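You operate a simulated robot arm through the tools that you are given. There is no shell and no other tool. Be economical: measure what you need, move in short steps, check, and stop when the job is done.

You are at the controls of a simulated robot arm. One attempt, no reset.

TASK
Couple the yellow hose and blow the brass chips off the slats.
Fine: nozzle back in its holder, air valve shut again.

It is judged by the outcome, as a careful person would: the job done as asked, and still so three seconds after it is handed in. It fails if anything else is knocked over, pushed out of place, dropped, spilled or broken.

THE ROBOT
A 6-joint arm with a two-finger gripper on a trunk, on a base that drives. Base frame: it is fixed to the floor where the robot stands at the start and does not move with it; the origin is under the middle of the robot, x ahead of it, y to its left, z up; the surface under the hand at the start is at about z = 80. Units: cm, degrees, N and s.
Its first joint turns from -166.0 to 166.0 degrees. Places, roughly: line air valve [50, 30, 70]; line pressure knob [50, 0, 80]; trap drain lever [50, 20, 60]. Payload 2.45 kg.
Tool frame: the origin (TCP) lies between the finger pads and is the grasp point; the fingertips stand 2 cm ahead of it; z points along the fingers, y is the line along which they close. Largest opening 14 cm; the body of the gripper starts 16.8 cm behind the TCP.
Orientation is that of the tool frame in the base frame, as a unit quaternion [x, y, z, w]. With the fingers straight down and closing along the base's y, the tool's x points along the base's -x, its y along +y and its z along -z.

THE INTERFACE
- The arm moves only by the tool nudge_tool. Its argument "steps" is a list of rows, each an object of numbers (a shift or turn left out is 0, a gripper value left out holds the last): "ax", "ay", "az": the turn, a rotation vector about the tool's x, y, z in degrees; "tx", "ty", "tz": the shift along the tool's x, y, z in cm; "fingers": the opening in per cent of the stroke, from 0 (shut) to 100 (fully open). In form: [{"ax": .., "ay": .., "az": .., "tx": .., "ty": .., "tz": .., "fingers": ..}, ...]. A call has 1 to 20 rows; each row shifts and turns the commanded pose from where the row before left it, along the tool's axes as they then stand. Rows are played at 5 a second. More than 5 cm and 8.6 degrees between two rows, or a gripper value outside its range, and nothing of the call is played. Where a pose cannot be reached the arm comes as near as it can. A force on the tool above 50 N (or 10 N above the force at the start of the call, whichever is more), or a blocked arm, ends the call early, and 0.2 s more pass. Each finger travels about 4.5 cm/s and halts on what it meets, pressing with about 21 N; the grip force reading is that of the motor and also rises with nothing between the fingers. The clock runs only during rows and for 0.2 s after the last one: add rows that do not move to give the fingers time. The reply holds the time, the measured pose of the TCP, the force on the tool along the base axes, the opening and the grip force, in the units named above and with some noise, with the torque about the TCP (base axes, N m) and any sound that the robot's microphone picked up, and new pictures: "pictures" is both (left out), scene, wrist or none.
- Cameras (640 x 400 px; columns grow to the right, rows downward): "scene" is now at [-10.09, 14.94, 114.06]; the picture's right is [-0.26, -0.97, 0.00], its down [-0.34, 0.09, -0.94] and it looks along [0.90, -0.24, -0.35] (base axes); focal length 244 px, centre (320, 200). "wrist" rides on the gripper at [7.8, 1.1, -20.9] in the tool frame; the picture's right is [-0.14, 0.99, 0.00], its down [-0.92, -0.13, -0.37] and it looks along [-0.36, -0.05, 0.93] (tool axes); focal length 280 px, centre (320, 200). There is no depth. A picture from a camera that has moved, and an enlarged one, comes with that camera's place and axes in the base frame and with its lens.
- base_move(legs): drives the robot by 1 to 6 legs, each [ahead, left, turn to the left] in cm, cm and degrees, along the robot's own axes; the way and the turn of a leg run together, so that a leg with both is an arc; at most 150 cm and 180 degrees a leg. The arm and the cameras ride along, it lands a little off, and it stops where it bumps. It gives what a move gives, and a new picture of the scene camera.
- aim_head(pan, tilt): turns the head with the scene camera to pan (to the left, within 143 degrees either way) and tilt (down, from -29 to 69), counted from straight ahead of the robot. It gives what a move gives, and a new picture of the scene camera.
- enlarge(camera, box): a new picture of the part [left, top, right, bottom] of that camera's present view, enlarged. It takes no simulated time.
- job_done(): hands the job in; it is judged then, once.

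Go step by step. Nothing tells you exact positions but the pictures and the camera data: compare them with the known pose of the tool, close in by small moves and look again before you grip or let go. The budget is 120 turns and 260 pictures, counting those below and the enlarged ones. Unless the task says otherwise, let go and move clear before handing in, and close with one line.

The tools are called after "Request:" by a JSON object that holds its "api" and its "payload". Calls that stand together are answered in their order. nudge_tool: Moves the arm, as the interface text tells. Its arguments: {"type":"object","properties":{"steps":{"type":"array","items":{"type":"object","properties":{"ax":{"type":"number"},"ay":{"type":"number"},"az":{"type":"number"},"tx":{"type":"number"},"ty":{"type":"number"},"tz":{"type":"number"},"fingers":{"type":"number"}}}},"pictures":{"type":"string","enum":["both","scene","wrist","none"]}},"required":["steps"]} The other tools are called the same way: base_move (legs) drives the base; aim_head (pan, tilt) turns the head that bears the scene camera; enlarge (camera, box) takes an enlarged picture of a part of a camera's view; job_done () hands the job in.

At the start:

```text
time_s: 0.0
eef_pos: [62.31, 16.91, 118.44]
tcp_rot: [0.001, 1.0, 0.0, 0.001]
ft_force: [0.7, 0.4, -0.1]
moment: [0.0, 0.0, -0.03]
grip_width: 14.0
finger_force: 0.0
robot x, y, heading: [0.14, -0.2, -0.2]
head pan, tilt: [-15.1, 20.6]
```

scene: 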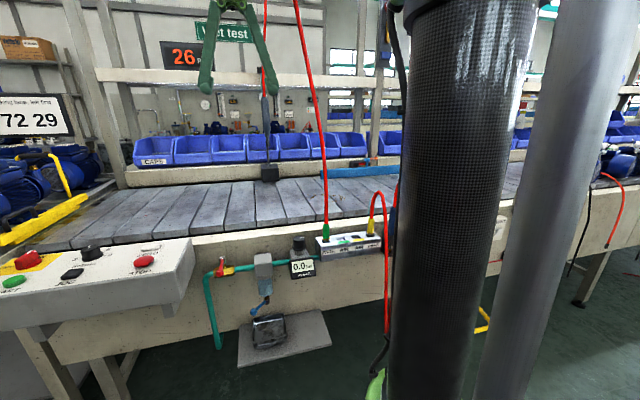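
wrist: 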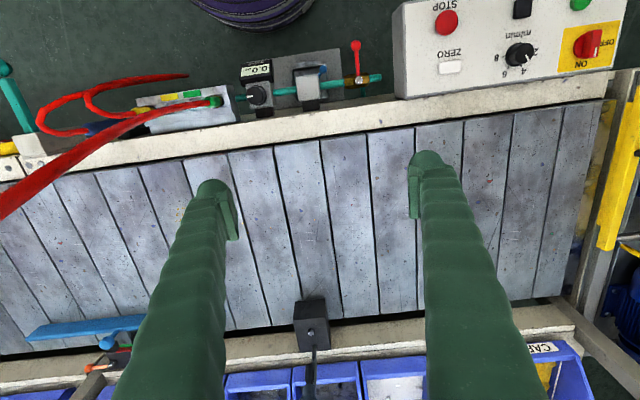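

I see a slatted conveyor with an air line in front of it: valve, trap, pressure gauge and a manifold with coloured couplings. I will enlarge these parts first.

Request:
{"api": "enlarge", "payload": {"camera": "scene", "box": [190, 180, 420, 380]}}

Request:
{"api": "enlarge", "payload": {"camera": "wrist", "box": [0, 40, 400, 290]}}

Request:
{"api": "aim_head", "payload": {"pan": -45, "tilt": 35}}

```text
2.00 times, centred on (305, 280) of scene
camera zoom: at [-10.09, 14.94, 114.06], right [-0.26, -0.97, 0.0], down [-0.34, 0.09, -0.94], along [0.9, -0.24, -0.35], focal length 489 px, centre (350, 40)
```

zoom: 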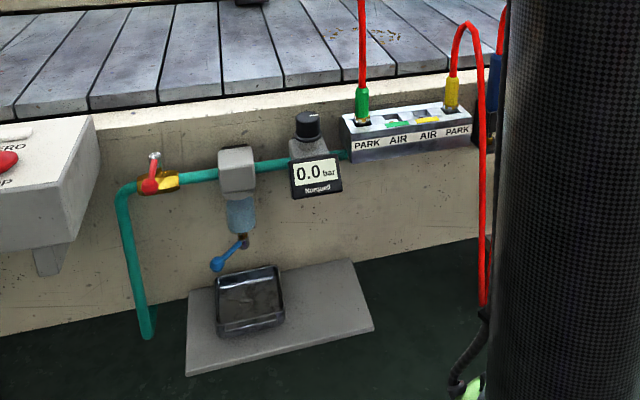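

```text
1.60 times, centred on (200, 165) of wrist
camera zoom: at [54.46, 17.99, 139.33], right [0.14, 0.99, 0.0], down [0.92, -0.13, 0.37], along [0.37, -0.05, -0.93], focal length 449 px, centre (512, 256)
```

zoom: 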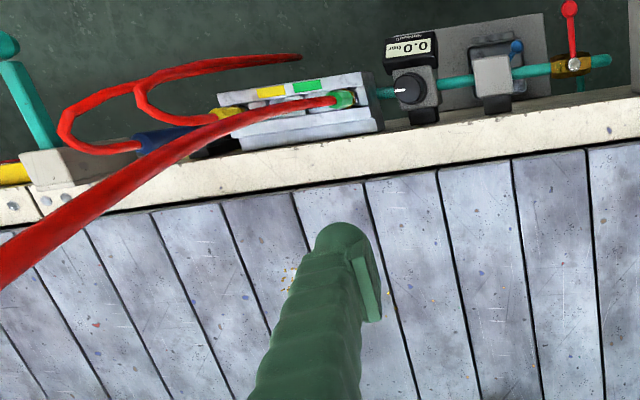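

```text
time_s: 0.9
eef_pos: [62.26, 16.96, 118.34]
tcp_rot: [-0.001, 1.0, 0.0, 0.002]
ft_force: [-0.2, -0.8, -0.5]
moment: [0.03, 0.0, -0.01]
grip_width: 14.0
finger_force: 0.1
robot x, y, heading: [0.03, 0.03, -0.0]
head pan, tilt: [-45.0, 35.0]
camera scene: at [-12.84, 11.13, 111.77], right [-0.71, -0.71, 0.0], down [-0.41, 0.41, -0.82], along [0.58, -0.58, -0.57], focal length 244 px, centre (320, 200)
```

scene: 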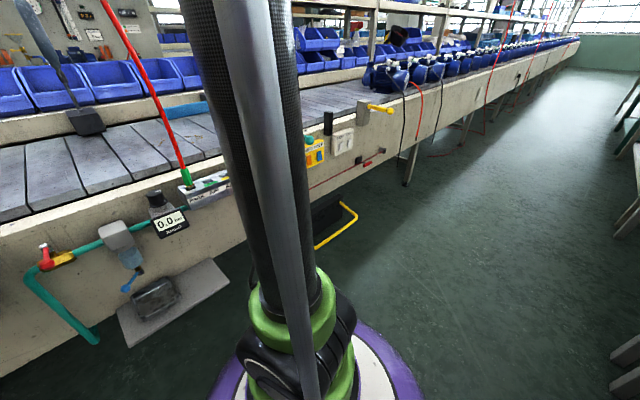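

The yellow plug sits in a PARK socket and the manifold has yellow and green AIR sockets. I will draw the hand back toward the robot and shift right so the wrist camera can look down on it.

Request:
{"api": "nudge_tool", "payload": {"steps": [{"tx": 4.5}, {"tx": 4.5}, {"tx": 4.5}, {"tx": 4.5}, {"tx": 4}, {"ty": -4.5}, {"ty": -4.5}, {"ty": -4.5}, {"ty": -4.5}, {"ty": -4.5}, {"ty": -4.5}]}}

Request:
{"api": "enlarge", "payload": {"camera": "wrist", "box": [120, 0, 520, 250]}}

```text
time_s: 3.4
eef_pos: [40.81, -9.66, 118.69]
tcp_rot: [-0.007, 1.0, 0.0, 0.001]
ft_force: [0.4, -0.1, 0.5]
moment: [-0.03, -0.04, 0.02]
grip_width: 14.01
finger_force: 0.2
robot x, y, heading: [-0.08, 0.27, 0.3]
head pan, tilt: [-45.0, 35.0]
camera scene: at [-11.94, 12.12, 111.96], right [-0.59, -0.81, 0.0], down [-0.45, 0.33, -0.83], along [0.67, -0.49, -0.55], focal length 244 px, centre (320, 200)
camera wrist: at [33.02, -8.79, 139.53], right [0.12, 0.99, 0.0], down [0.92, -0.12, 0.37], along [0.37, -0.05, -0.93], focal length 280 px, centre (320, 200)
```

scene: 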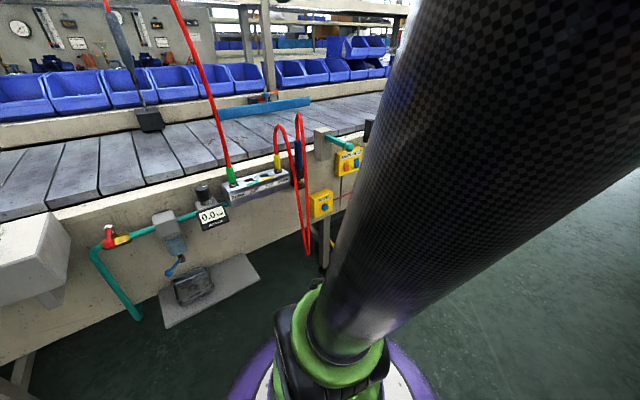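
wrist: 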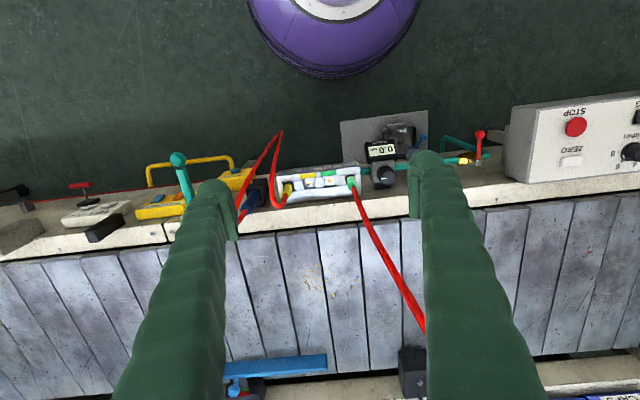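

```text
1.60 times, centred on (320, 125) of wrist
camera zoom: at [33.02, -8.79, 139.53], right [0.12, 0.99, 0.0], down [0.92, -0.12, 0.37], along [0.37, -0.05, -0.93], focal length 449 px, centre (320, 320)
```

zoom: 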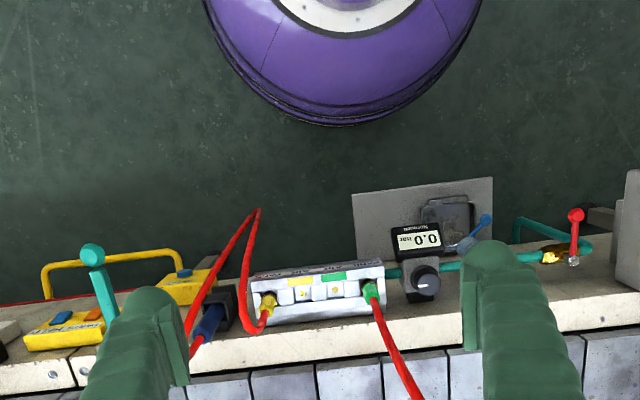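

Request:
{"api": "enlarge", "payload": {"camera": "scene", "box": [190, 100, 350, 200]}}

Request:
{"api": "enlarge", "payload": {"camera": "scene", "box": [80, 170, 272, 330]}}

Request:
{"api": "enlarge", "payload": {"camera": "wrist", "box": [200, 140, 400, 240]}}

Request:
{"api": "enlarge", "payload": {"camera": "wrist", "box": [230, 210, 430, 335]}}

```text
4.00 times, centred on (270, 150) of scene
camera zoom: at [-11.94, 12.12, 111.96], right [-0.59, -0.81, 0.0], down [-0.45, 0.33, -0.83], along [0.67, -0.49, -0.55], focal length 977 px, centre (520, 400)
```

zoom: 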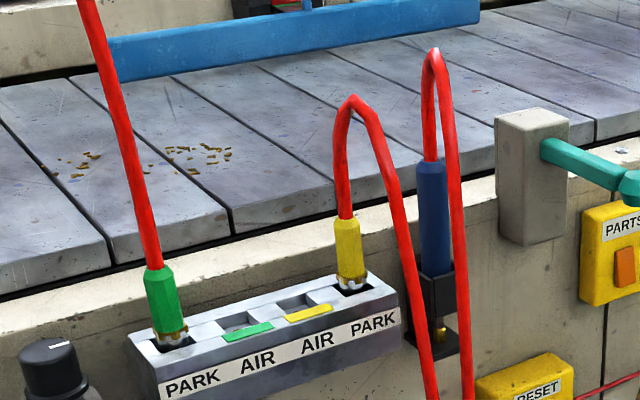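

```text
2.50 times, centred on (176, 250) of scene
camera zoom: at [-11.94, 12.12, 111.96], right [-0.59, -0.81, 0.0], down [-0.45, 0.33, -0.83], along [0.67, -0.49, -0.55], focal length 611 px, centre (680, 75)
```

zoom: 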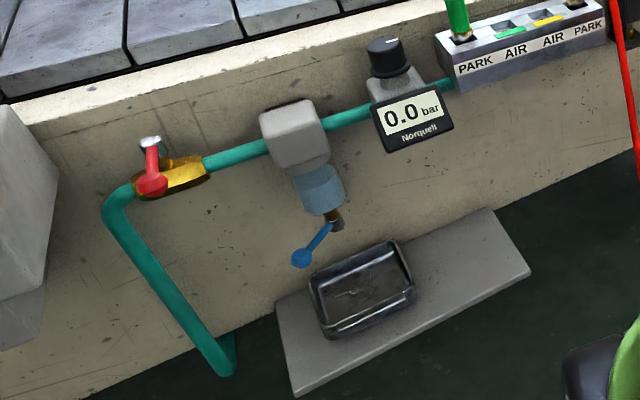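

```text
3.20 times, centred on (300, 190) of wrist
camera zoom: at [33.02, -8.79, 139.53], right [0.12, 0.99, 0.0], down [0.92, -0.12, 0.37], along [0.37, -0.05, -0.93], focal length 897 px, centre (384, 232)
```

zoom: 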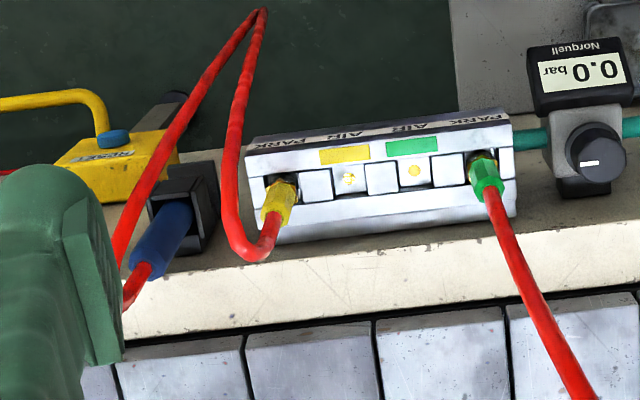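

```text
3.20 times, centred on (330, 272) of wrist
camera zoom: at [33.02, -8.79, 139.53], right [0.12, 0.99, 0.0], down [0.92, -0.12, 0.37], along [0.37, -0.05, -0.93], focal length 897 px, centre (288, -32)
```

zoom: 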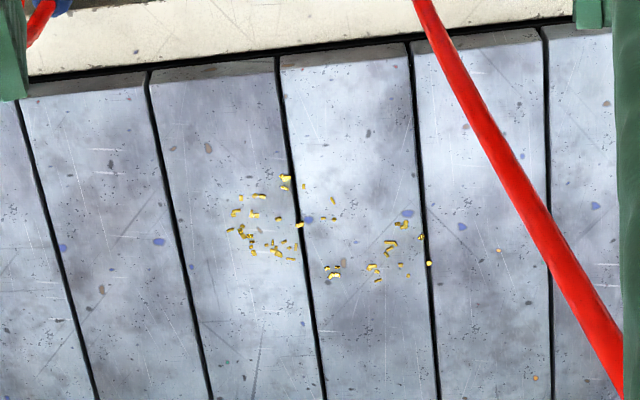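

The yellow plug stands in the right PARK socket at about (53.6, -19, 76 to 82), and the yellow AIR socket is about 5 cm to its left. The blue nozzle is in the black holder at about y = -26. I will move above the plug with a narrower opening and check the alignment.

Request:
{"api": "nudge_tool", "payload": {"steps": [{"ty": -4.7, "fingers": 45}, {"ty": -4.6}, {"tx": -4.3}, {"tx": -4.3}, {"tx": -4.2}, {"tz": 4}, {"tz": 4}, {"tz": 0}]}}

Request:
{"api": "aim_head", "payload": {"pan": -20, "tilt": 20}}

```text
time_s: 5.2
eef_pos: [53.11, -19.5, 110.35]
tcp_rot: [-0.001, 1.0, 0.0, 0.001]
ft_force: [0.7, 0.3, -0.2]
moment: [0.01, 0.01, -0.01]
grip_width: 6.3
finger_force: 0.0
robot x, y, heading: [0.04, 0.12, 0.0]
head pan, tilt: [-45.0, 35.0]
camera scene: at [-12.85, 11.12, 111.76], right [-0.71, -0.71, 0.0], down [-0.41, 0.41, -0.82], along [0.58, -0.58, -0.57], focal length 244 px, centre (320, 200)
camera wrist: at [45.26, -18.35, 131.27], right [0.14, 0.99, 0.0], down [0.92, -0.13, 0.37], along [0.37, -0.05, -0.93], focal length 280 px, centre (320, 200)
```

scene: 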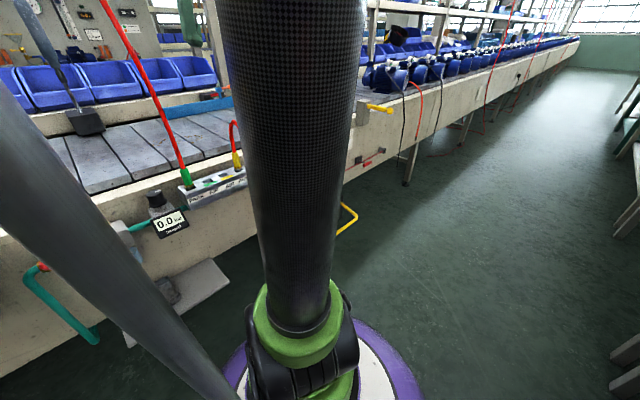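
wrist: 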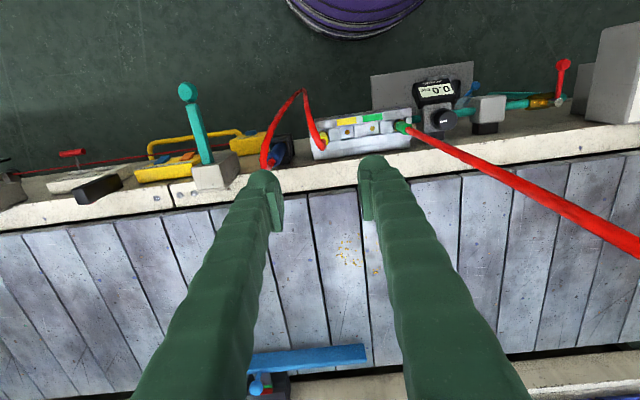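

```text
time_s: 6.0
eef_pos: [53.13, -19.4, 110.37]
tcp_rot: [0.001, 1.0, 0.0, 0.0]
ft_force: [0.2, -0.3, 0.9]
moment: [0.01, -0.01, -0.01]
grip_width: 6.28
finger_force: 0.1
robot x, y, heading: [0.31, 0.03, 0.0]
head pan, tilt: [-20.0, 20.0]
camera scene: at [-10.33, 14.16, 114.14], right [-0.34, -0.94, 0.0], down [-0.32, 0.12, -0.94], along [0.88, -0.32, -0.34], focal length 244 px, centre (320, 200)
```

scene: 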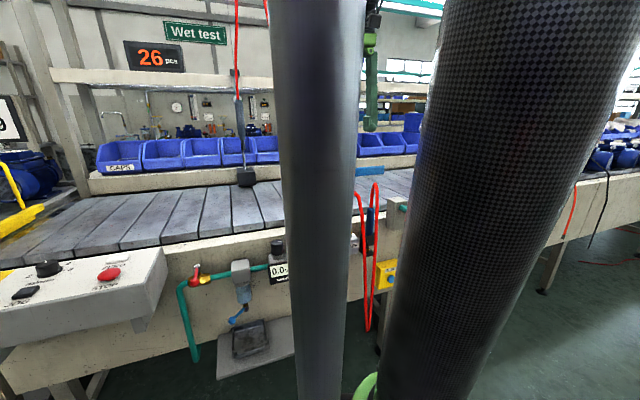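

Request:
{"api": "enlarge", "payload": {"camera": "wrist", "box": [250, 80, 410, 180]}}

Request:
{"api": "enlarge", "payload": {"camera": "scene", "box": [170, 230, 298, 310]}}

```text
4.00 times, centred on (330, 130) of wrist
camera zoom: at [45.26, -18.35, 131.29], right [0.14, 0.99, 0.0], down [0.92, -0.13, 0.37], along [0.37, -0.05, -0.93], focal length 1122 px, centre (280, 480)
```

zoom: 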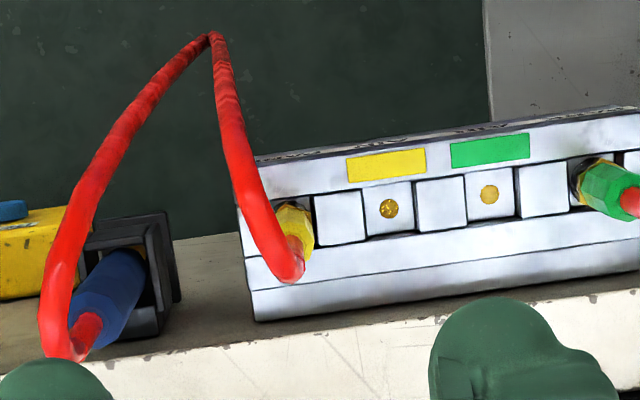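

```text
5.00 times, centred on (234, 270) of scene
camera zoom: at [-10.33, 14.16, 114.14], right [-0.34, -0.94, 0.0], down [-0.32, 0.12, -0.94], along [0.88, -0.32, -0.34], focal length 1222 px, centre (750, -150)
```

zoom: 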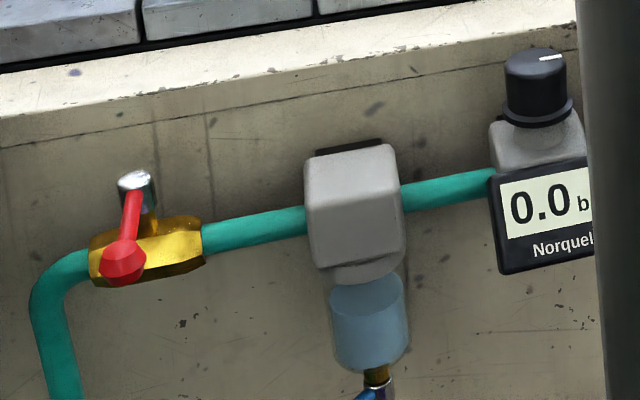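

The trap bowl looks nearly full of water, so I expect to drain it before pressurising. First I lower onto the yellow plug at about (54.0, -19.1) with the fingers straddling its hose.

Request:
{"api": "nudge_tool", "payload": {"steps": [{"tx": -0.8, "ty": 0.3}, {"tz": 4.5}, {"tz": 4.5}, {"tz": 4.5}, {"tz": 4.5}, {"tz": 2.5}, {"tz": 0}]}}

Request:
{"api": "enlarge", "payload": {"camera": "wrist", "box": [220, 30, 420, 230]}}

```text
time_s: 7.6
eef_pos: [53.92, -19.22, 89.81]
tcp_rot: [0.0, 1.0, -0.001, 0.001]
ft_force: [0.6, -0.8, 1.1]
moment: [-0.02, 0.03, 0.01]
grip_width: 6.3
finger_force: 0.0
robot x, y, heading: [0.51, -0.05, 0.1]
head pan, tilt: [-20.0, 20.0]
camera scene: at [-10.33, 14.16, 114.15], right [-0.34, -0.94, 0.0], down [-0.32, 0.12, -0.94], along [0.88, -0.32, -0.34], focal length 244 px, centre (320, 200)
camera wrist: at [46.08, -18.01, 110.74], right [0.14, 0.99, 0.0], down [0.92, -0.13, 0.37], along [0.37, -0.05, -0.93], focal length 280 px, centre (320, 200)
```

scene: 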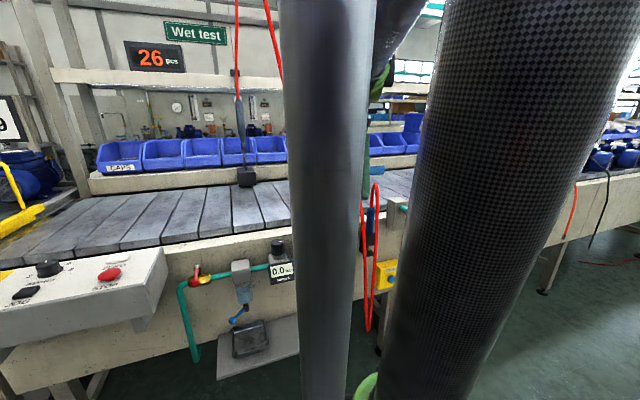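
wrist: 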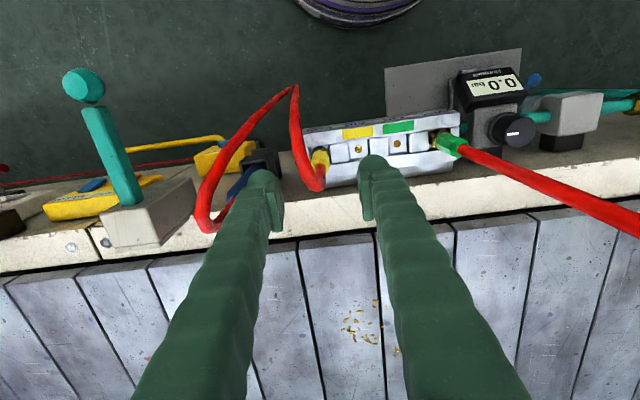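

```text
2.00 times, centred on (320, 130) of wrist
camera zoom: at [46.08, -18.01, 110.74], right [0.14, 0.99, 0.0], down [0.92, -0.13, 0.37], along [0.37, -0.05, -0.93], focal length 561 px, centre (320, 340)
```

zoom: 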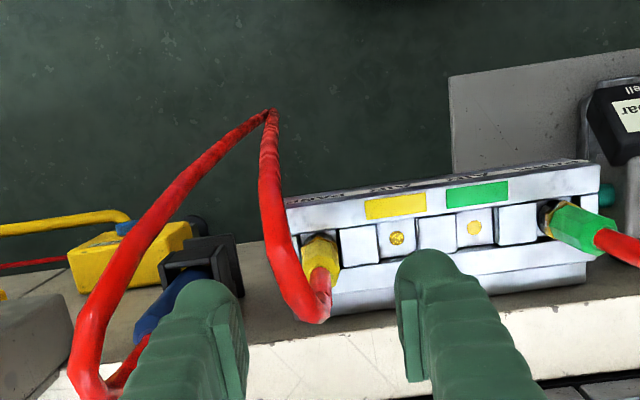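

Request:
{"api": "nudge_tool", "payload": {"steps": [{"tx": -0.2, "ty": 0.2, "tz": 3}, {"tz": 3}, {"tz": 2.5}, {"tz": 1.5}, {"tz": 0}], "pictures": "wrist"}}

Request:
{"api": "enlarge", "payload": {"camera": "wrist", "box": [200, 50, 440, 250]}}

```text
time_s: 8.8
eef_pos: [54.05, -18.92, 79.81]
tcp_rot: [0.0, 1.0, 0.0, 0.0]
ft_force: [0.2, -0.1, -0.4]
moment: [0.0, 0.01, 0.02]
grip_width: 6.31
finger_force: 0.0
robot x, y, heading: [0.09, 0.09, 0.2]
head pan, tilt: [-20.0, 20.0]
camera wrist: at [46.27, -17.84, 100.78], right [0.14, 0.99, 0.0], down [0.92, -0.13, 0.37], along [0.37, -0.05, -0.93], focal length 280 px, centre (320, 200)
```

wrist: 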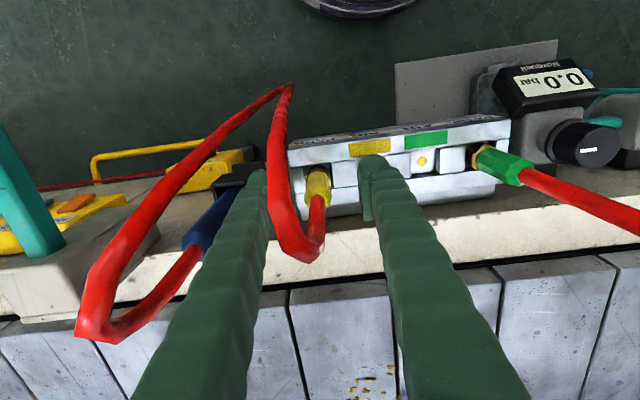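

```text
2.00 times, centred on (320, 150) of wrist
camera zoom: at [46.27, -17.84, 100.78], right [0.14, 0.99, 0.0], down [0.92, -0.13, 0.37], along [0.37, -0.05, -0.93], focal length 561 px, centre (320, 300)
```

zoom: 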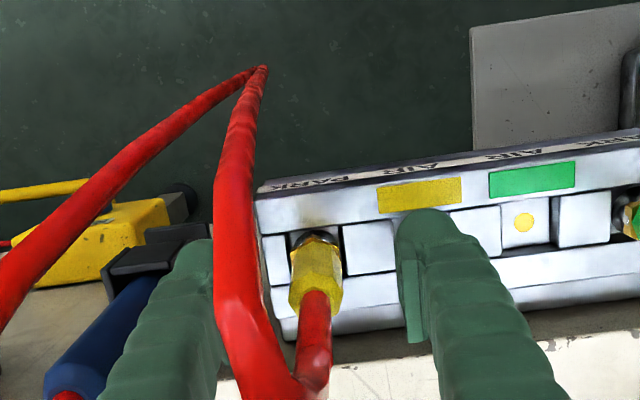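

Request:
{"api": "nudge_tool", "payload": {"steps": [{"ty": -0.1, "tz": 1}, {"tz": 1}, {"fingers": 25}, {"fingers": 15}, {"fingers": 8}, {}, {}], "pictures": "wrist"}}

Request:
{"api": "enlarge", "payload": {"camera": "wrist", "box": [200, 50, 440, 250]}}

```text
time_s: 10.4
eef_pos: [54.08, -18.92, 77.8]
tcp_rot: [0.001, 1.0, 0.0, 0.001]
ft_force: [1.5, -1.9, 10.8]
moment: [-0.06, 0.02, 0.01]
grip_width: 1.99
finger_force: 21.0
robot x, y, heading: [0.02, -0.14, -0.1]
head pan, tilt: [-20.0, 20.0]
camera wrist: at [46.22, -17.92, 98.81], right [0.14, 0.99, 0.0], down [0.92, -0.13, 0.37], along [0.37, -0.05, -0.93], focal length 280 px, centre (320, 200)
```

wrist: 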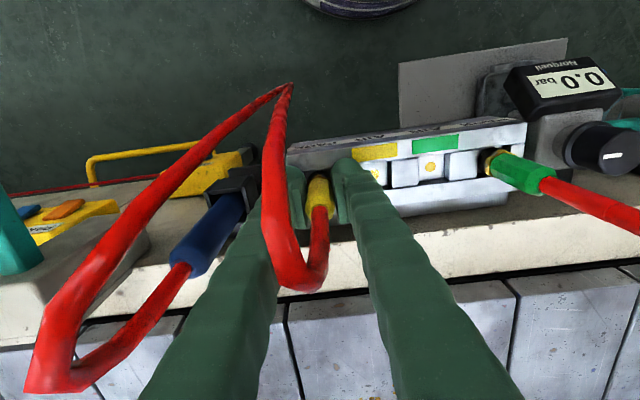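

```text
2.00 times, centred on (320, 150) of wrist
camera zoom: at [46.22, -17.92, 98.81], right [0.14, 0.99, 0.0], down [0.92, -0.13, 0.37], along [0.37, -0.05, -0.93], focal length 561 px, centre (320, 300)
```

zoom: 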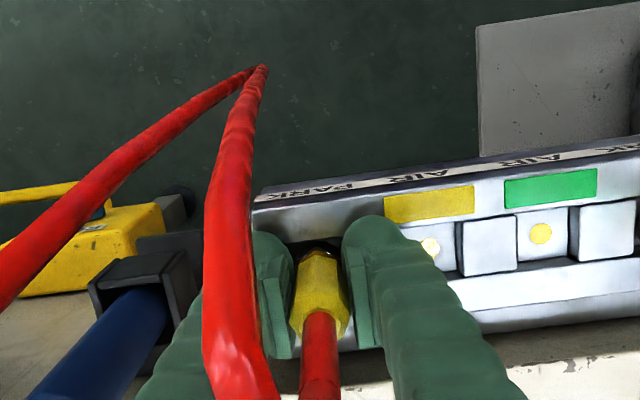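

The plug is gripped (2.0 cm wide). I pull it straight up.

Request:
{"api": "nudge_tool", "payload": {"steps": [{"tz": -0.5}, {"tz": -1}, {"tz": -1}, {"tz": -1.5}, {"tz": -2}, {}], "pictures": "wrist"}}

Request:
{"api": "enlarge", "payload": {"camera": "wrist", "box": [200, 50, 440, 250]}}

```text
time_s: 11.8
eef_pos: [54.15, -19.06, 83.98]
tcp_rot: [0.0, 1.0, 0.0, 0.001]
ft_force: [0.4, 0.6, -0.3]
moment: [-0.04, 0.01, -0.02]
grip_width: 1.97
finger_force: 21.0
robot x, y, heading: [0.17, 0.33, 0.3]
head pan, tilt: [-20.0, 20.0]
camera wrist: at [46.3, -17.98, 104.88], right [0.14, 0.99, 0.0], down [0.92, -0.13, 0.37], along [0.37, -0.05, -0.93], focal length 280 px, centre (320, 200)
```

wrist: 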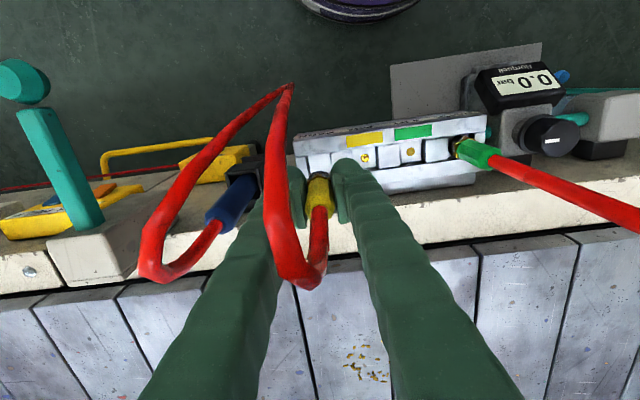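

```text
2.00 times, centred on (320, 150) of wrist
camera zoom: at [46.3, -17.98, 104.88], right [0.14, 0.99, 0.0], down [0.92, -0.13, 0.37], along [0.37, -0.05, -0.93], focal length 561 px, centre (320, 300)
```

zoom: 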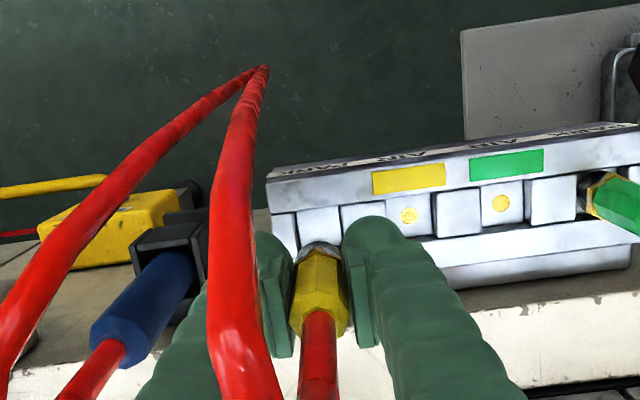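

Request:
{"api": "nudge_tool", "payload": {"steps": [{"ty": 2.5}, {"ty": 2.5}, {}], "pictures": "wrist"}}

Request:
{"api": "enlarge", "payload": {"camera": "wrist", "box": [200, 50, 440, 250]}}

```text
time_s: 12.6
eef_pos: [54.02, -13.9, 84.03]
tcp_rot: [-0.001, 1.0, 0.001, 0.001]
ft_force: [-0.3, -0.5, -0.4]
moment: [-0.02, 0.0, -0.01]
grip_width: 1.94
finger_force: 21.1
robot x, y, heading: [-0.14, -0.03, -0.1]
head pan, tilt: [-20.0, 20.0]
camera wrist: at [46.24, -12.92, 104.86], right [0.14, 0.99, 0.0], down [0.92, -0.13, 0.37], along [0.37, -0.05, -0.93], focal length 280 px, centre (320, 200)
```

wrist: 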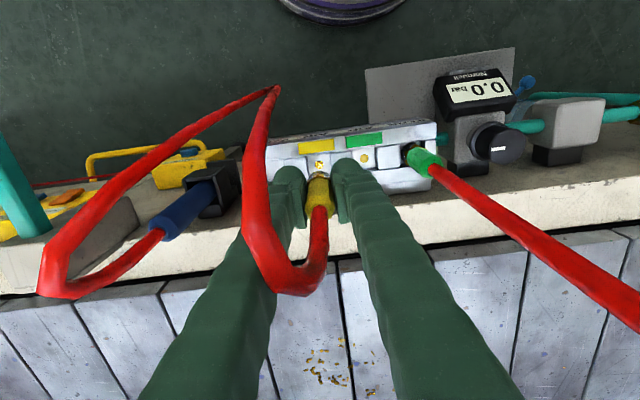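

```text
2.00 times, centred on (320, 150) of wrist
camera zoom: at [46.24, -12.92, 104.86], right [0.14, 0.99, 0.0], down [0.92, -0.13, 0.37], along [0.37, -0.05, -0.93], focal length 561 px, centre (320, 300)
```

zoom: 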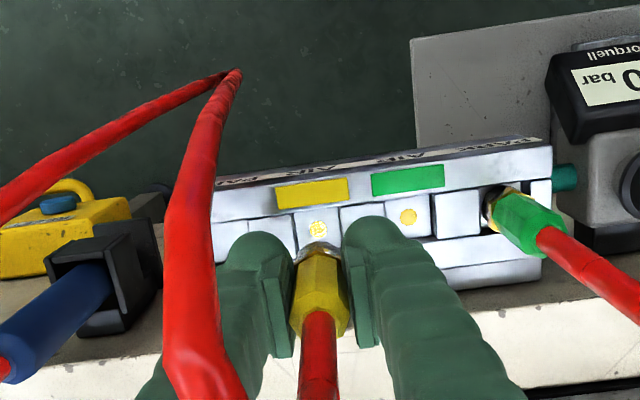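

Request:
{"api": "nudge_tool", "payload": {"steps": [{"ty": -0.1, "tz": 2}, {"tz": 1.5}, {"tz": 1}, {"tz": 0.7}, {"tz": 0.5}, {"tz": 0.4}, {}], "pictures": "wrist"}}

Request:
{"api": "enlarge", "payload": {"camera": "wrist", "box": [200, 50, 440, 250]}}

```text
time_s: 14.4
eef_pos: [54.09, -14.06, 77.89]
tcp_rot: [0.0, 1.0, 0.0, 0.0]
ft_force: [-8.9, 2.2, 20.6]
moment: [0.05, 0.15, -0.02]
grip_width: 1.92
finger_force: 20.8
robot x, y, heading: [0.34, -0.09, 0.1]
head pan, tilt: [-20.0, 20.0]
heard: snap
stopped in row 7: the force on the tool passed its limit at 51 N (the readings are from after the stop); the commanded pose is now the measured one
camera wrist: at [46.26, -13.0, 98.87], right [0.14, 0.99, 0.0], down [0.92, -0.13, 0.37], along [0.37, -0.05, -0.93], focal length 280 px, centre (320, 200)
```

wrist: 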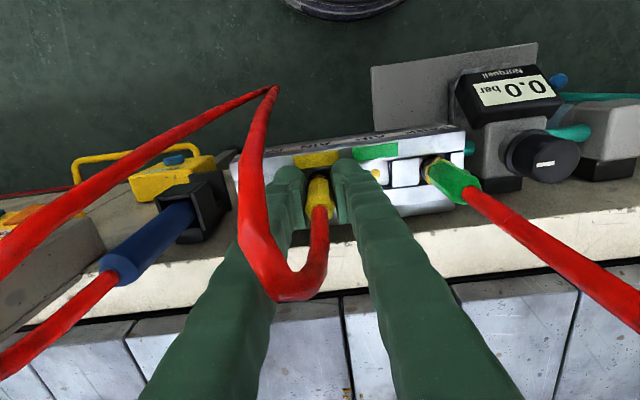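

```text
2.00 times, centred on (320, 150) of wrist
camera zoom: at [46.26, -13.0, 98.87], right [0.14, 0.99, 0.0], down [0.92, -0.13, 0.37], along [0.37, -0.05, -0.93], focal length 561 px, centre (320, 300)
```

zoom: 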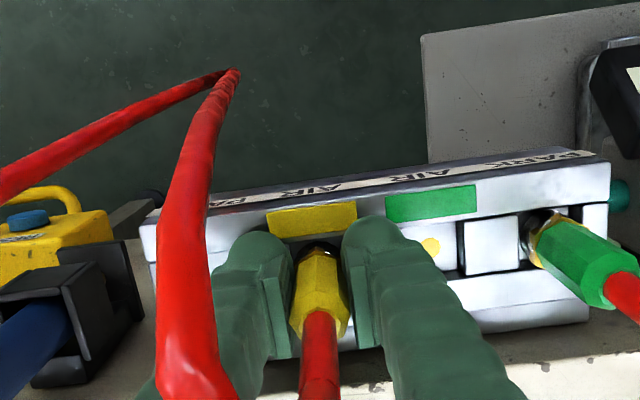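

There was a snap, so the coupling has locked. I release and go up.

Request:
{"api": "nudge_tool", "payload": {"steps": [{"fingers": 20}, {"fingers": 45}, {}, {"tz": -2}, {"tz": -4}, {"tz": -4.5}, {"tz": -4.5}, {"tz": -4.5}, {"tz": -4.5}, {}]}}

Request:
{"api": "enlarge", "payload": {"camera": "wrist", "box": [220, 50, 460, 250]}}

```text
time_s: 16.6
eef_pos: [54.11, -14.09, 102.0]
tcp_rot: [0.0, 1.0, 0.0, 0.0]
ft_force: [0.9, 0.1, -0.5]
moment: [0.0, -0.02, 0.0]
grip_width: 6.28
finger_force: 0.1
robot x, y, heading: [0.22, 0.08, -0.1]
head pan, tilt: [-20.0, 20.0]
camera scene: at [-10.35, 14.17, 114.15], right [-0.34, -0.94, 0.0], down [-0.32, 0.12, -0.94], along [0.88, -0.32, -0.34], focal length 244 px, centre (320, 200)
camera wrist: at [46.28, -13.02, 122.91], right [0.14, 0.99, 0.0], down [0.92, -0.13, 0.37], along [0.37, -0.05, -0.93], focal length 280 px, centre (320, 200)
```

scene: 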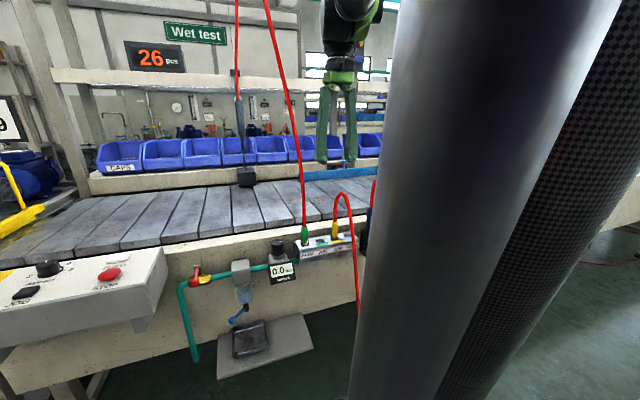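
wrist: 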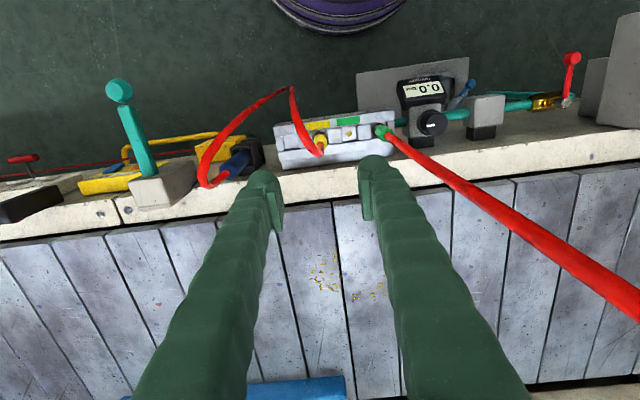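

```text
2.00 times, centred on (340, 150) of wrist
camera zoom: at [46.28, -13.02, 122.91], right [0.14, 0.99, 0.0], down [0.92, -0.13, 0.37], along [0.37, -0.05, -0.93], focal length 561 px, centre (280, 300)
```

zoom: 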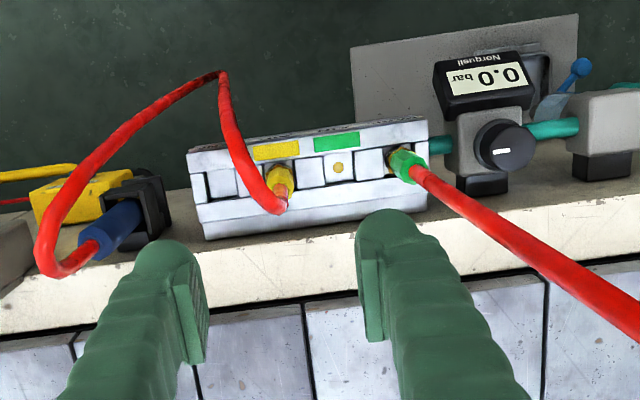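

The yellow hose is coupled. Now I look closely at the trap, its drain lever and the valve handle.

Request:
{"api": "enlarge", "payload": {"camera": "scene", "box": [205, 250, 301, 370]}}

Request:
{"api": "enlarge", "payload": {"camera": "scene", "box": [170, 230, 266, 330]}}

Request:
{"api": "enlarge", "payload": {"camera": "wrist", "box": [380, 40, 600, 160]}}

```text
3.33 times, centred on (253, 310) of scene
camera zoom: at [-10.35, 14.17, 114.15], right [-0.34, -0.94, 0.0], down [-0.32, 0.12, -0.94], along [0.88, -0.32, -0.34], focal length 814 px, centre (543, -167)
```

zoom: 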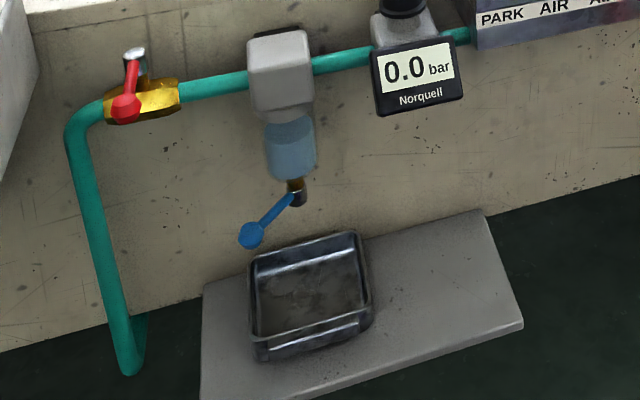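

```text
4.00 times, centred on (218, 280) of scene
camera zoom: at [-10.35, 14.17, 114.15], right [-0.34, -0.94, 0.0], down [-0.32, 0.12, -0.94], along [0.88, -0.32, -0.34], focal length 977 px, centre (728, -120)
```

zoom: 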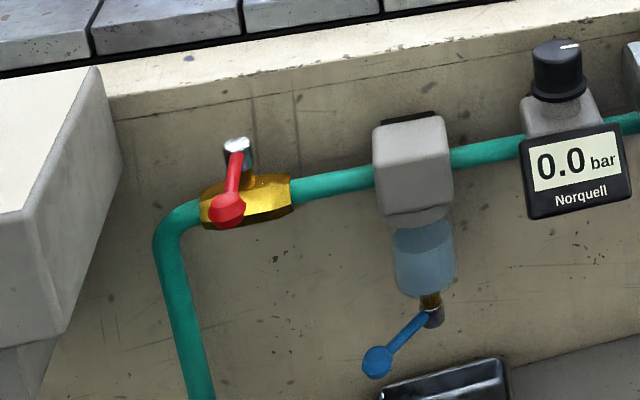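

```text
2.91 times, centred on (490, 100) of wrist
camera zoom: at [46.28, -13.02, 122.91], right [0.14, 0.99, 0.0], down [0.92, -0.13, 0.37], along [0.37, -0.05, -0.93], focal length 816 px, centre (-174, 491)
```

zoom: 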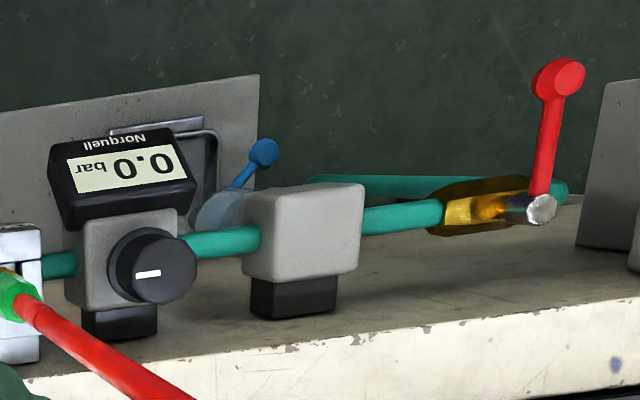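

Request:
{"api": "enlarge", "payload": {"camera": "scene", "box": [224, 280, 272, 330]}}

Request:
{"api": "aim_head", "payload": {"pan": 0, "tilt": 25}}

```text
8.00 times, centred on (248, 305) of scene
camera zoom: at [-10.35, 14.17, 114.15], right [-0.34, -0.94, 0.0], down [-0.32, 0.12, -0.94], along [0.88, -0.32, -0.34], focal length 1955 px, centre (896, -640)
```

zoom: 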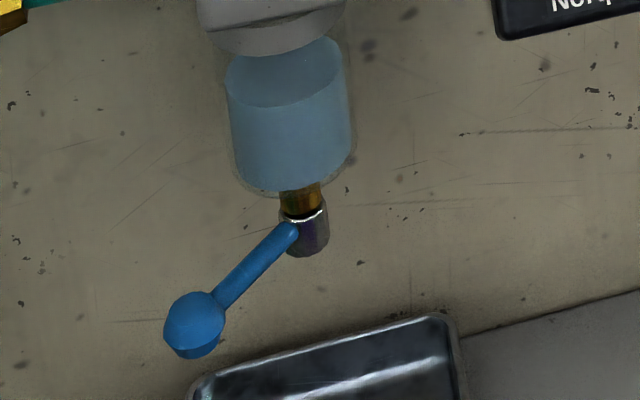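

```text
time_s: 17.4
eef_pos: [54.14, -14.13, 102.1]
tcp_rot: [0.0, 1.0, 0.001, 0.0]
ft_force: [0.2, -0.4, 0.4]
moment: [0.02, 0.01, -0.02]
grip_width: 6.3
finger_force: 0.1
robot x, y, heading: [-0.05, 0.07, -0.1]
head pan, tilt: [0.0, 25.0]
camera scene: at [-9.88, 17.35, 113.34], right [0.0, -1.0, 0.0], down [-0.42, 0.0, -0.91], along [0.91, 0.0, -0.42], focal length 244 px, centre (320, 200)
```

scene: 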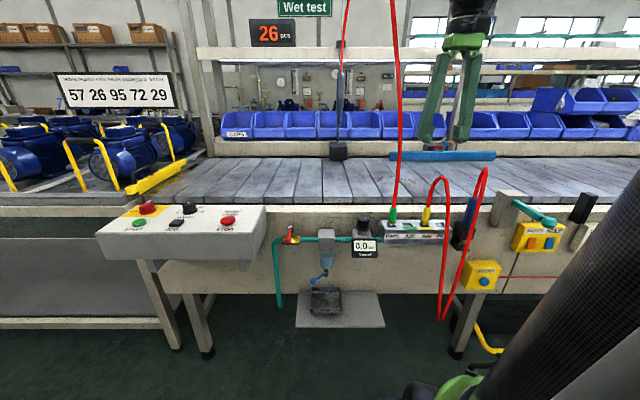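

Request:
{"api": "enlarge", "payload": {"camera": "scene", "box": [265, 210, 425, 320]}}

Request:
{"api": "enlarge", "payload": {"camera": "scene", "box": [40, 60, 200, 160]}}

Request:
{"api": "enlarge", "payload": {"camera": "scene", "box": [300, 140, 560, 300]}}

```text
3.64 times, centred on (345, 265) of scene
camera zoom: at [-9.88, 17.35, 113.34], right [0.0, -1.0, 0.0], down [-0.42, 0.0, -0.91], along [0.91, 0.0, -0.42], focal length 888 px, centre (229, -36)
```

zoom: 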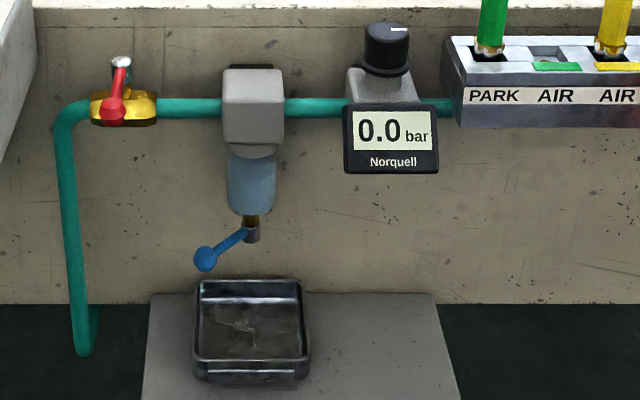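

```text
4.00 times, centred on (120, 110) of scene
camera zoom: at [-9.88, 17.35, 113.34], right [0.0, -1.0, 0.0], down [-0.42, 0.0, -0.91], along [0.91, 0.0, -0.42], focal length 977 px, centre (1120, 560)
```

zoom: 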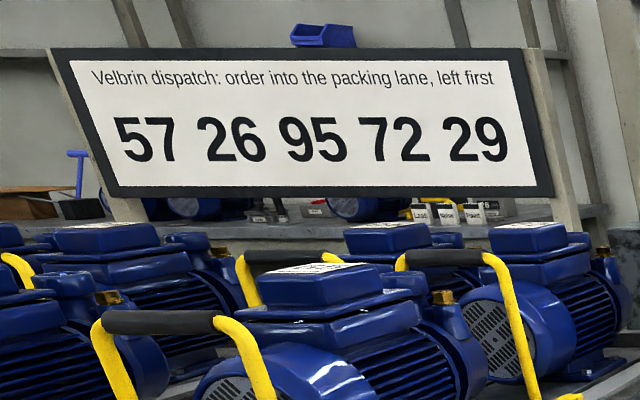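

```text
2.46 times, centred on (430, 220) of scene
camera zoom: at [-9.88, 17.35, 113.34], right [0.0, -1.0, 0.0], down [-0.42, 0.0, -0.91], along [0.91, 0.0, -0.42], focal length 602 px, centre (49, 151)
```

zoom: 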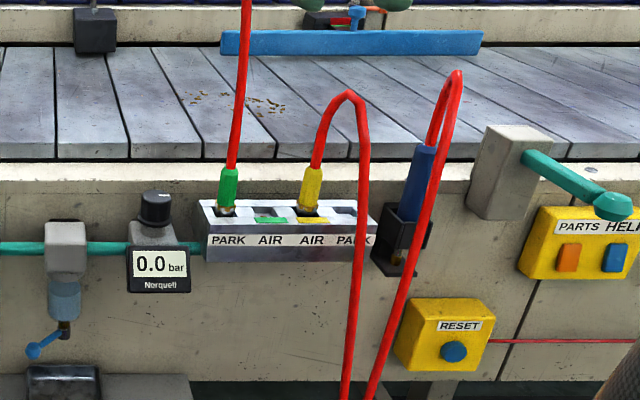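

The drain lever is at z ≈ 57 and points out at 45° from its stem at (54, 15.3) to the knob at (50.1, 19.5). The bowl is full, so I will drain it first. I bring the hand back, across and tilted 45° forward in front of the lever.

Request:
{"api": "nudge_tool", "payload": {"steps": [{"tx": 4.7}, {"tx": 4.7}, {"tx": 4.7}, {"ty": 4.8}, {"ty": 4.8}, {"ty": 4.8}, {"ty": 4.8}, {"ty": 4.8}, {"ty": 4.8}, {"ty": 4.8}, {"ay": -7.5}, {"ay": -7.5}, {"ay": -7.5}, {"ay": -7.5}, {"ay": -7.5}, {"ay": -7.5}, {}]}}

```text
time_s: 21.0
eef_pos: [40.11, 19.58, 101.79]
tcp_rot: [-0.001, 0.924, 0.001, 0.383]
ft_force: [0.5, -0.1, 0.7]
moment: [0.02, 0.03, -0.01]
grip_width: 6.29
finger_force: 0.0
robot x, y, heading: [-0.37, 0.11, -0.3]
head pan, tilt: [0.0, 25.0]
camera scene: at [-9.89, 17.36, 113.34], right [0.0, -1.0, 0.0], down [-0.42, 0.0, -0.91], along [0.91, 0.0, -0.42], focal length 244 px, centre (320, 200)
camera wrist: at [19.71, 20.59, 111.12], right [0.1, 0.99, 0.1], down [0.39, -0.13, 0.91], along [0.92, -0.05, -0.4], focal length 280 px, centre (320, 200)
```

scene: 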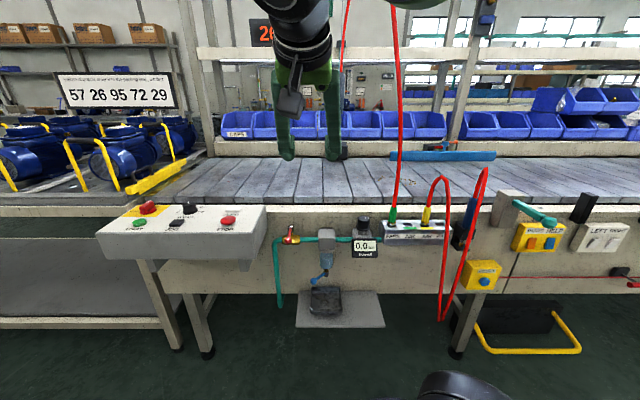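
wrist: 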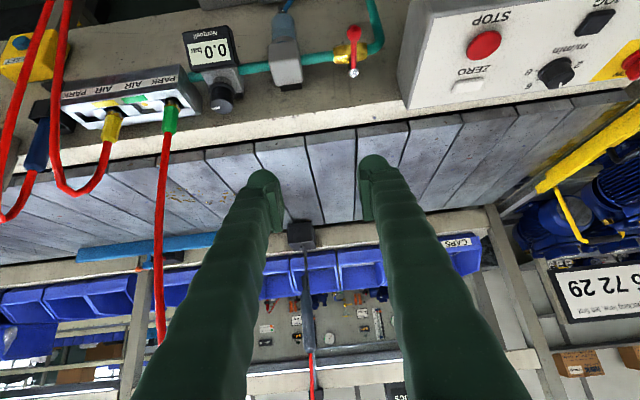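

Request:
{"api": "nudge_tool", "payload": {"steps": [{"tx": 3.4, "tz": 3.4}, {"tx": 3.4, "tz": 3.4}, {"tx": 3.4, "tz": 3.4}, {"tx": 3.4, "tz": 3.4}, {"tx": 3.4, "tz": 3.4}, {"tx": 3.4, "tz": 3.4}, {"tx": 3.4, "tz": 3.4}, {"tx": 3.4, "tz": 3.4}, {"tx": 3, "tz": 3}, {}]}}

```text
time_s: 23.2
eef_pos: [40.05, 19.51, 59.06]
tcp_rot: [0.0, 0.924, 0.0, 0.383]
ft_force: [-0.2, 0.5, 0.2]
moment: [-0.02, 0.0, 0.0]
grip_width: 6.27
finger_force: 0.1
robot x, y, heading: [-0.09, 0.63, -0.1]
head pan, tilt: [0.0, 25.0]
camera scene: at [-9.89, 17.35, 113.34], right [0.0, -1.0, 0.0], down [-0.42, 0.0, -0.91], along [0.91, 0.0, -0.42], focal length 244 px, centre (320, 200)
camera wrist: at [19.76, 20.59, 68.39], right [0.1, 0.99, 0.1], down [0.39, -0.13, 0.91], along [0.92, -0.05, -0.4], focal length 280 px, centre (320, 200)
```

scene: 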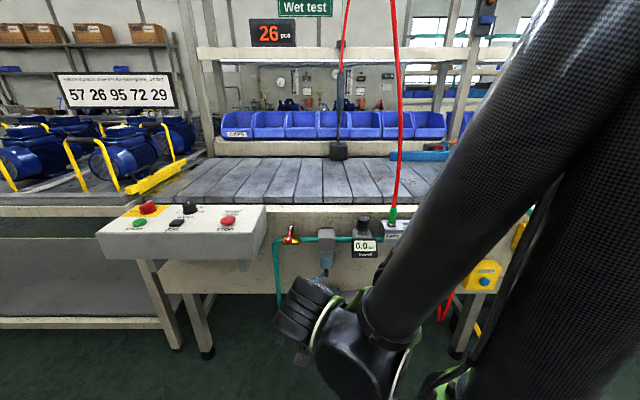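
wrist: 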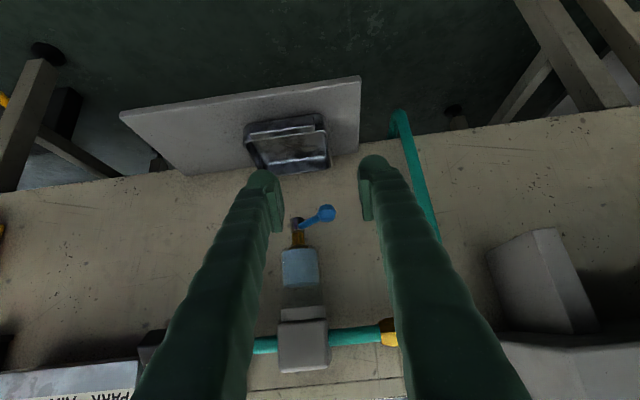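

Request:
{"api": "nudge_tool", "payload": {"steps": [{"tx": -1.8, "tz": 2.7}, {"tx": -1.8, "tz": 2.7}, {"tx": -1.4, "tz": 2.4}, {}], "pictures": "wrist"}}

Request:
{"api": "enlarge", "payload": {"camera": "wrist", "box": [220, 120, 420, 320]}}

```text
time_s: 24.2
eef_pos: [49.17, 19.58, 57.39]
tcp_rot: [0.0, 0.924, 0.0, 0.382]
ft_force: [-0.2, -0.4, 0.3]
moment: [0.0, -0.03, 0.01]
grip_width: 6.28
finger_force: 0.0
robot x, y, heading: [-0.07, 0.09, -0.1]
head pan, tilt: [0.0, 25.0]
camera wrist: at [28.91, 20.63, 66.74], right [0.1, 0.99, 0.1], down [0.39, -0.13, 0.91], along [0.92, -0.05, -0.4], focal length 280 px, centre (320, 200)
```

wrist: 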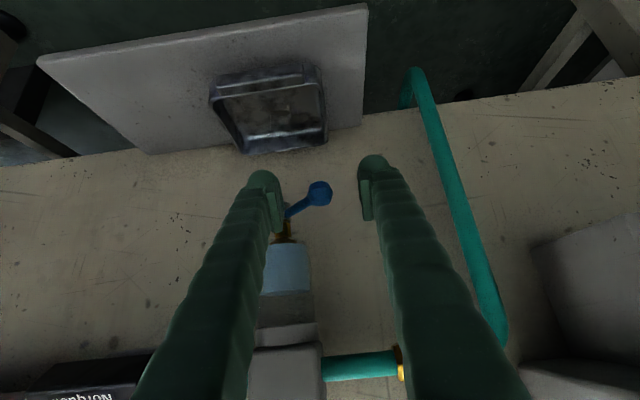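

```text
2.00 times, centred on (320, 220) of wrist
camera zoom: at [28.91, 20.63, 66.74], right [0.1, 0.99, 0.1], down [0.39, -0.13, 0.91], along [0.92, -0.05, -0.4], focal length 561 px, centre (320, 160)
```

zoom: 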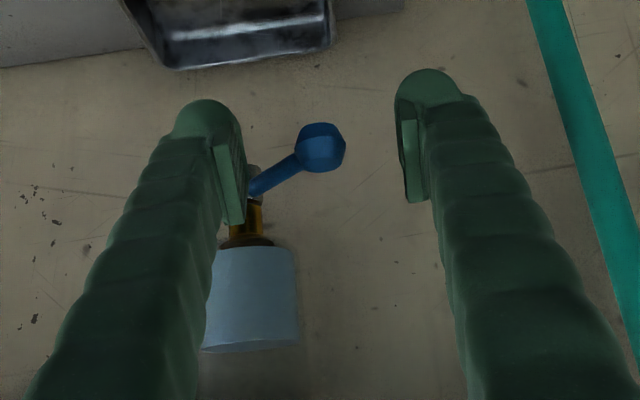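

The knob is between the fingers. I push it gently to the right (-y) with the left finger.

Request:
{"api": "nudge_tool", "payload": {"steps": [{"ty": -1}, {"ty": -0.7}, {"ty": -0.7}, {"ty": -0.6}, {"ty": -0.6}, {"ty": -0.6}, {}], "pictures": "wrist"}}

Request:
{"api": "enlarge", "payload": {"camera": "wrist", "box": [220, 120, 420, 320]}}

```text
time_s: 25.8
eef_pos: [49.07, 15.38, 57.78]
tcp_rot: [0.0, 0.924, 0.0, 0.382]
ft_force: [-0.2, 1.0, -0.1]
moment: [0.02, 0.04, 0.02]
grip_width: 6.31
finger_force: 0.0
out of reach, approached as far as the arm can: row 1
robot x, y, heading: [-0.03, -0.34, 0.3]
head pan, tilt: [0.0, 25.0]
camera wrist: at [28.9, 16.45, 67.09], right [0.1, 0.99, 0.1], down [0.39, -0.13, 0.91], along [0.92, -0.05, -0.4], focal length 280 px, centre (320, 200)
```

wrist: 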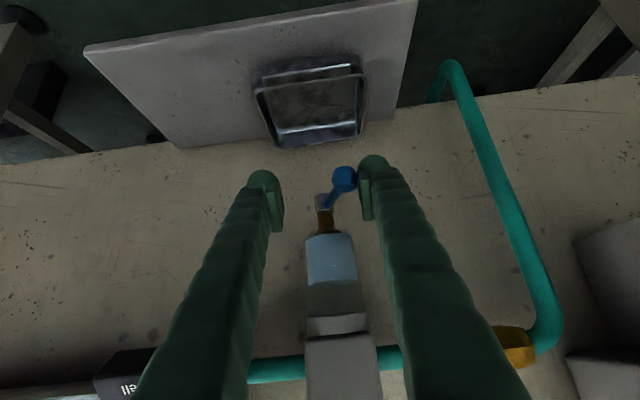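

```text
2.00 times, centred on (320, 220) of wrist
camera zoom: at [28.9, 16.45, 67.09], right [0.1, 0.99, 0.1], down [0.39, -0.13, 0.91], along [0.92, -0.05, -0.4], focal length 561 px, centre (320, 160)
```

zoom: 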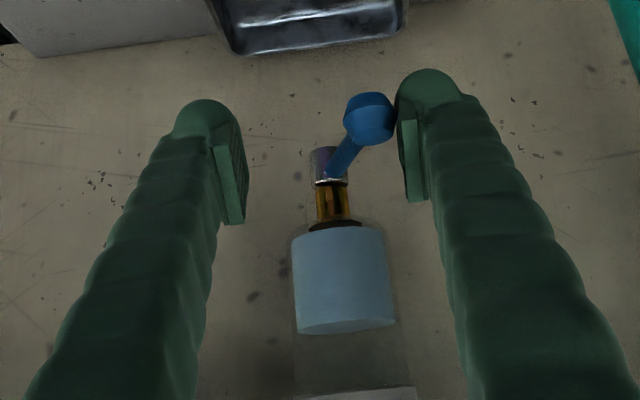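

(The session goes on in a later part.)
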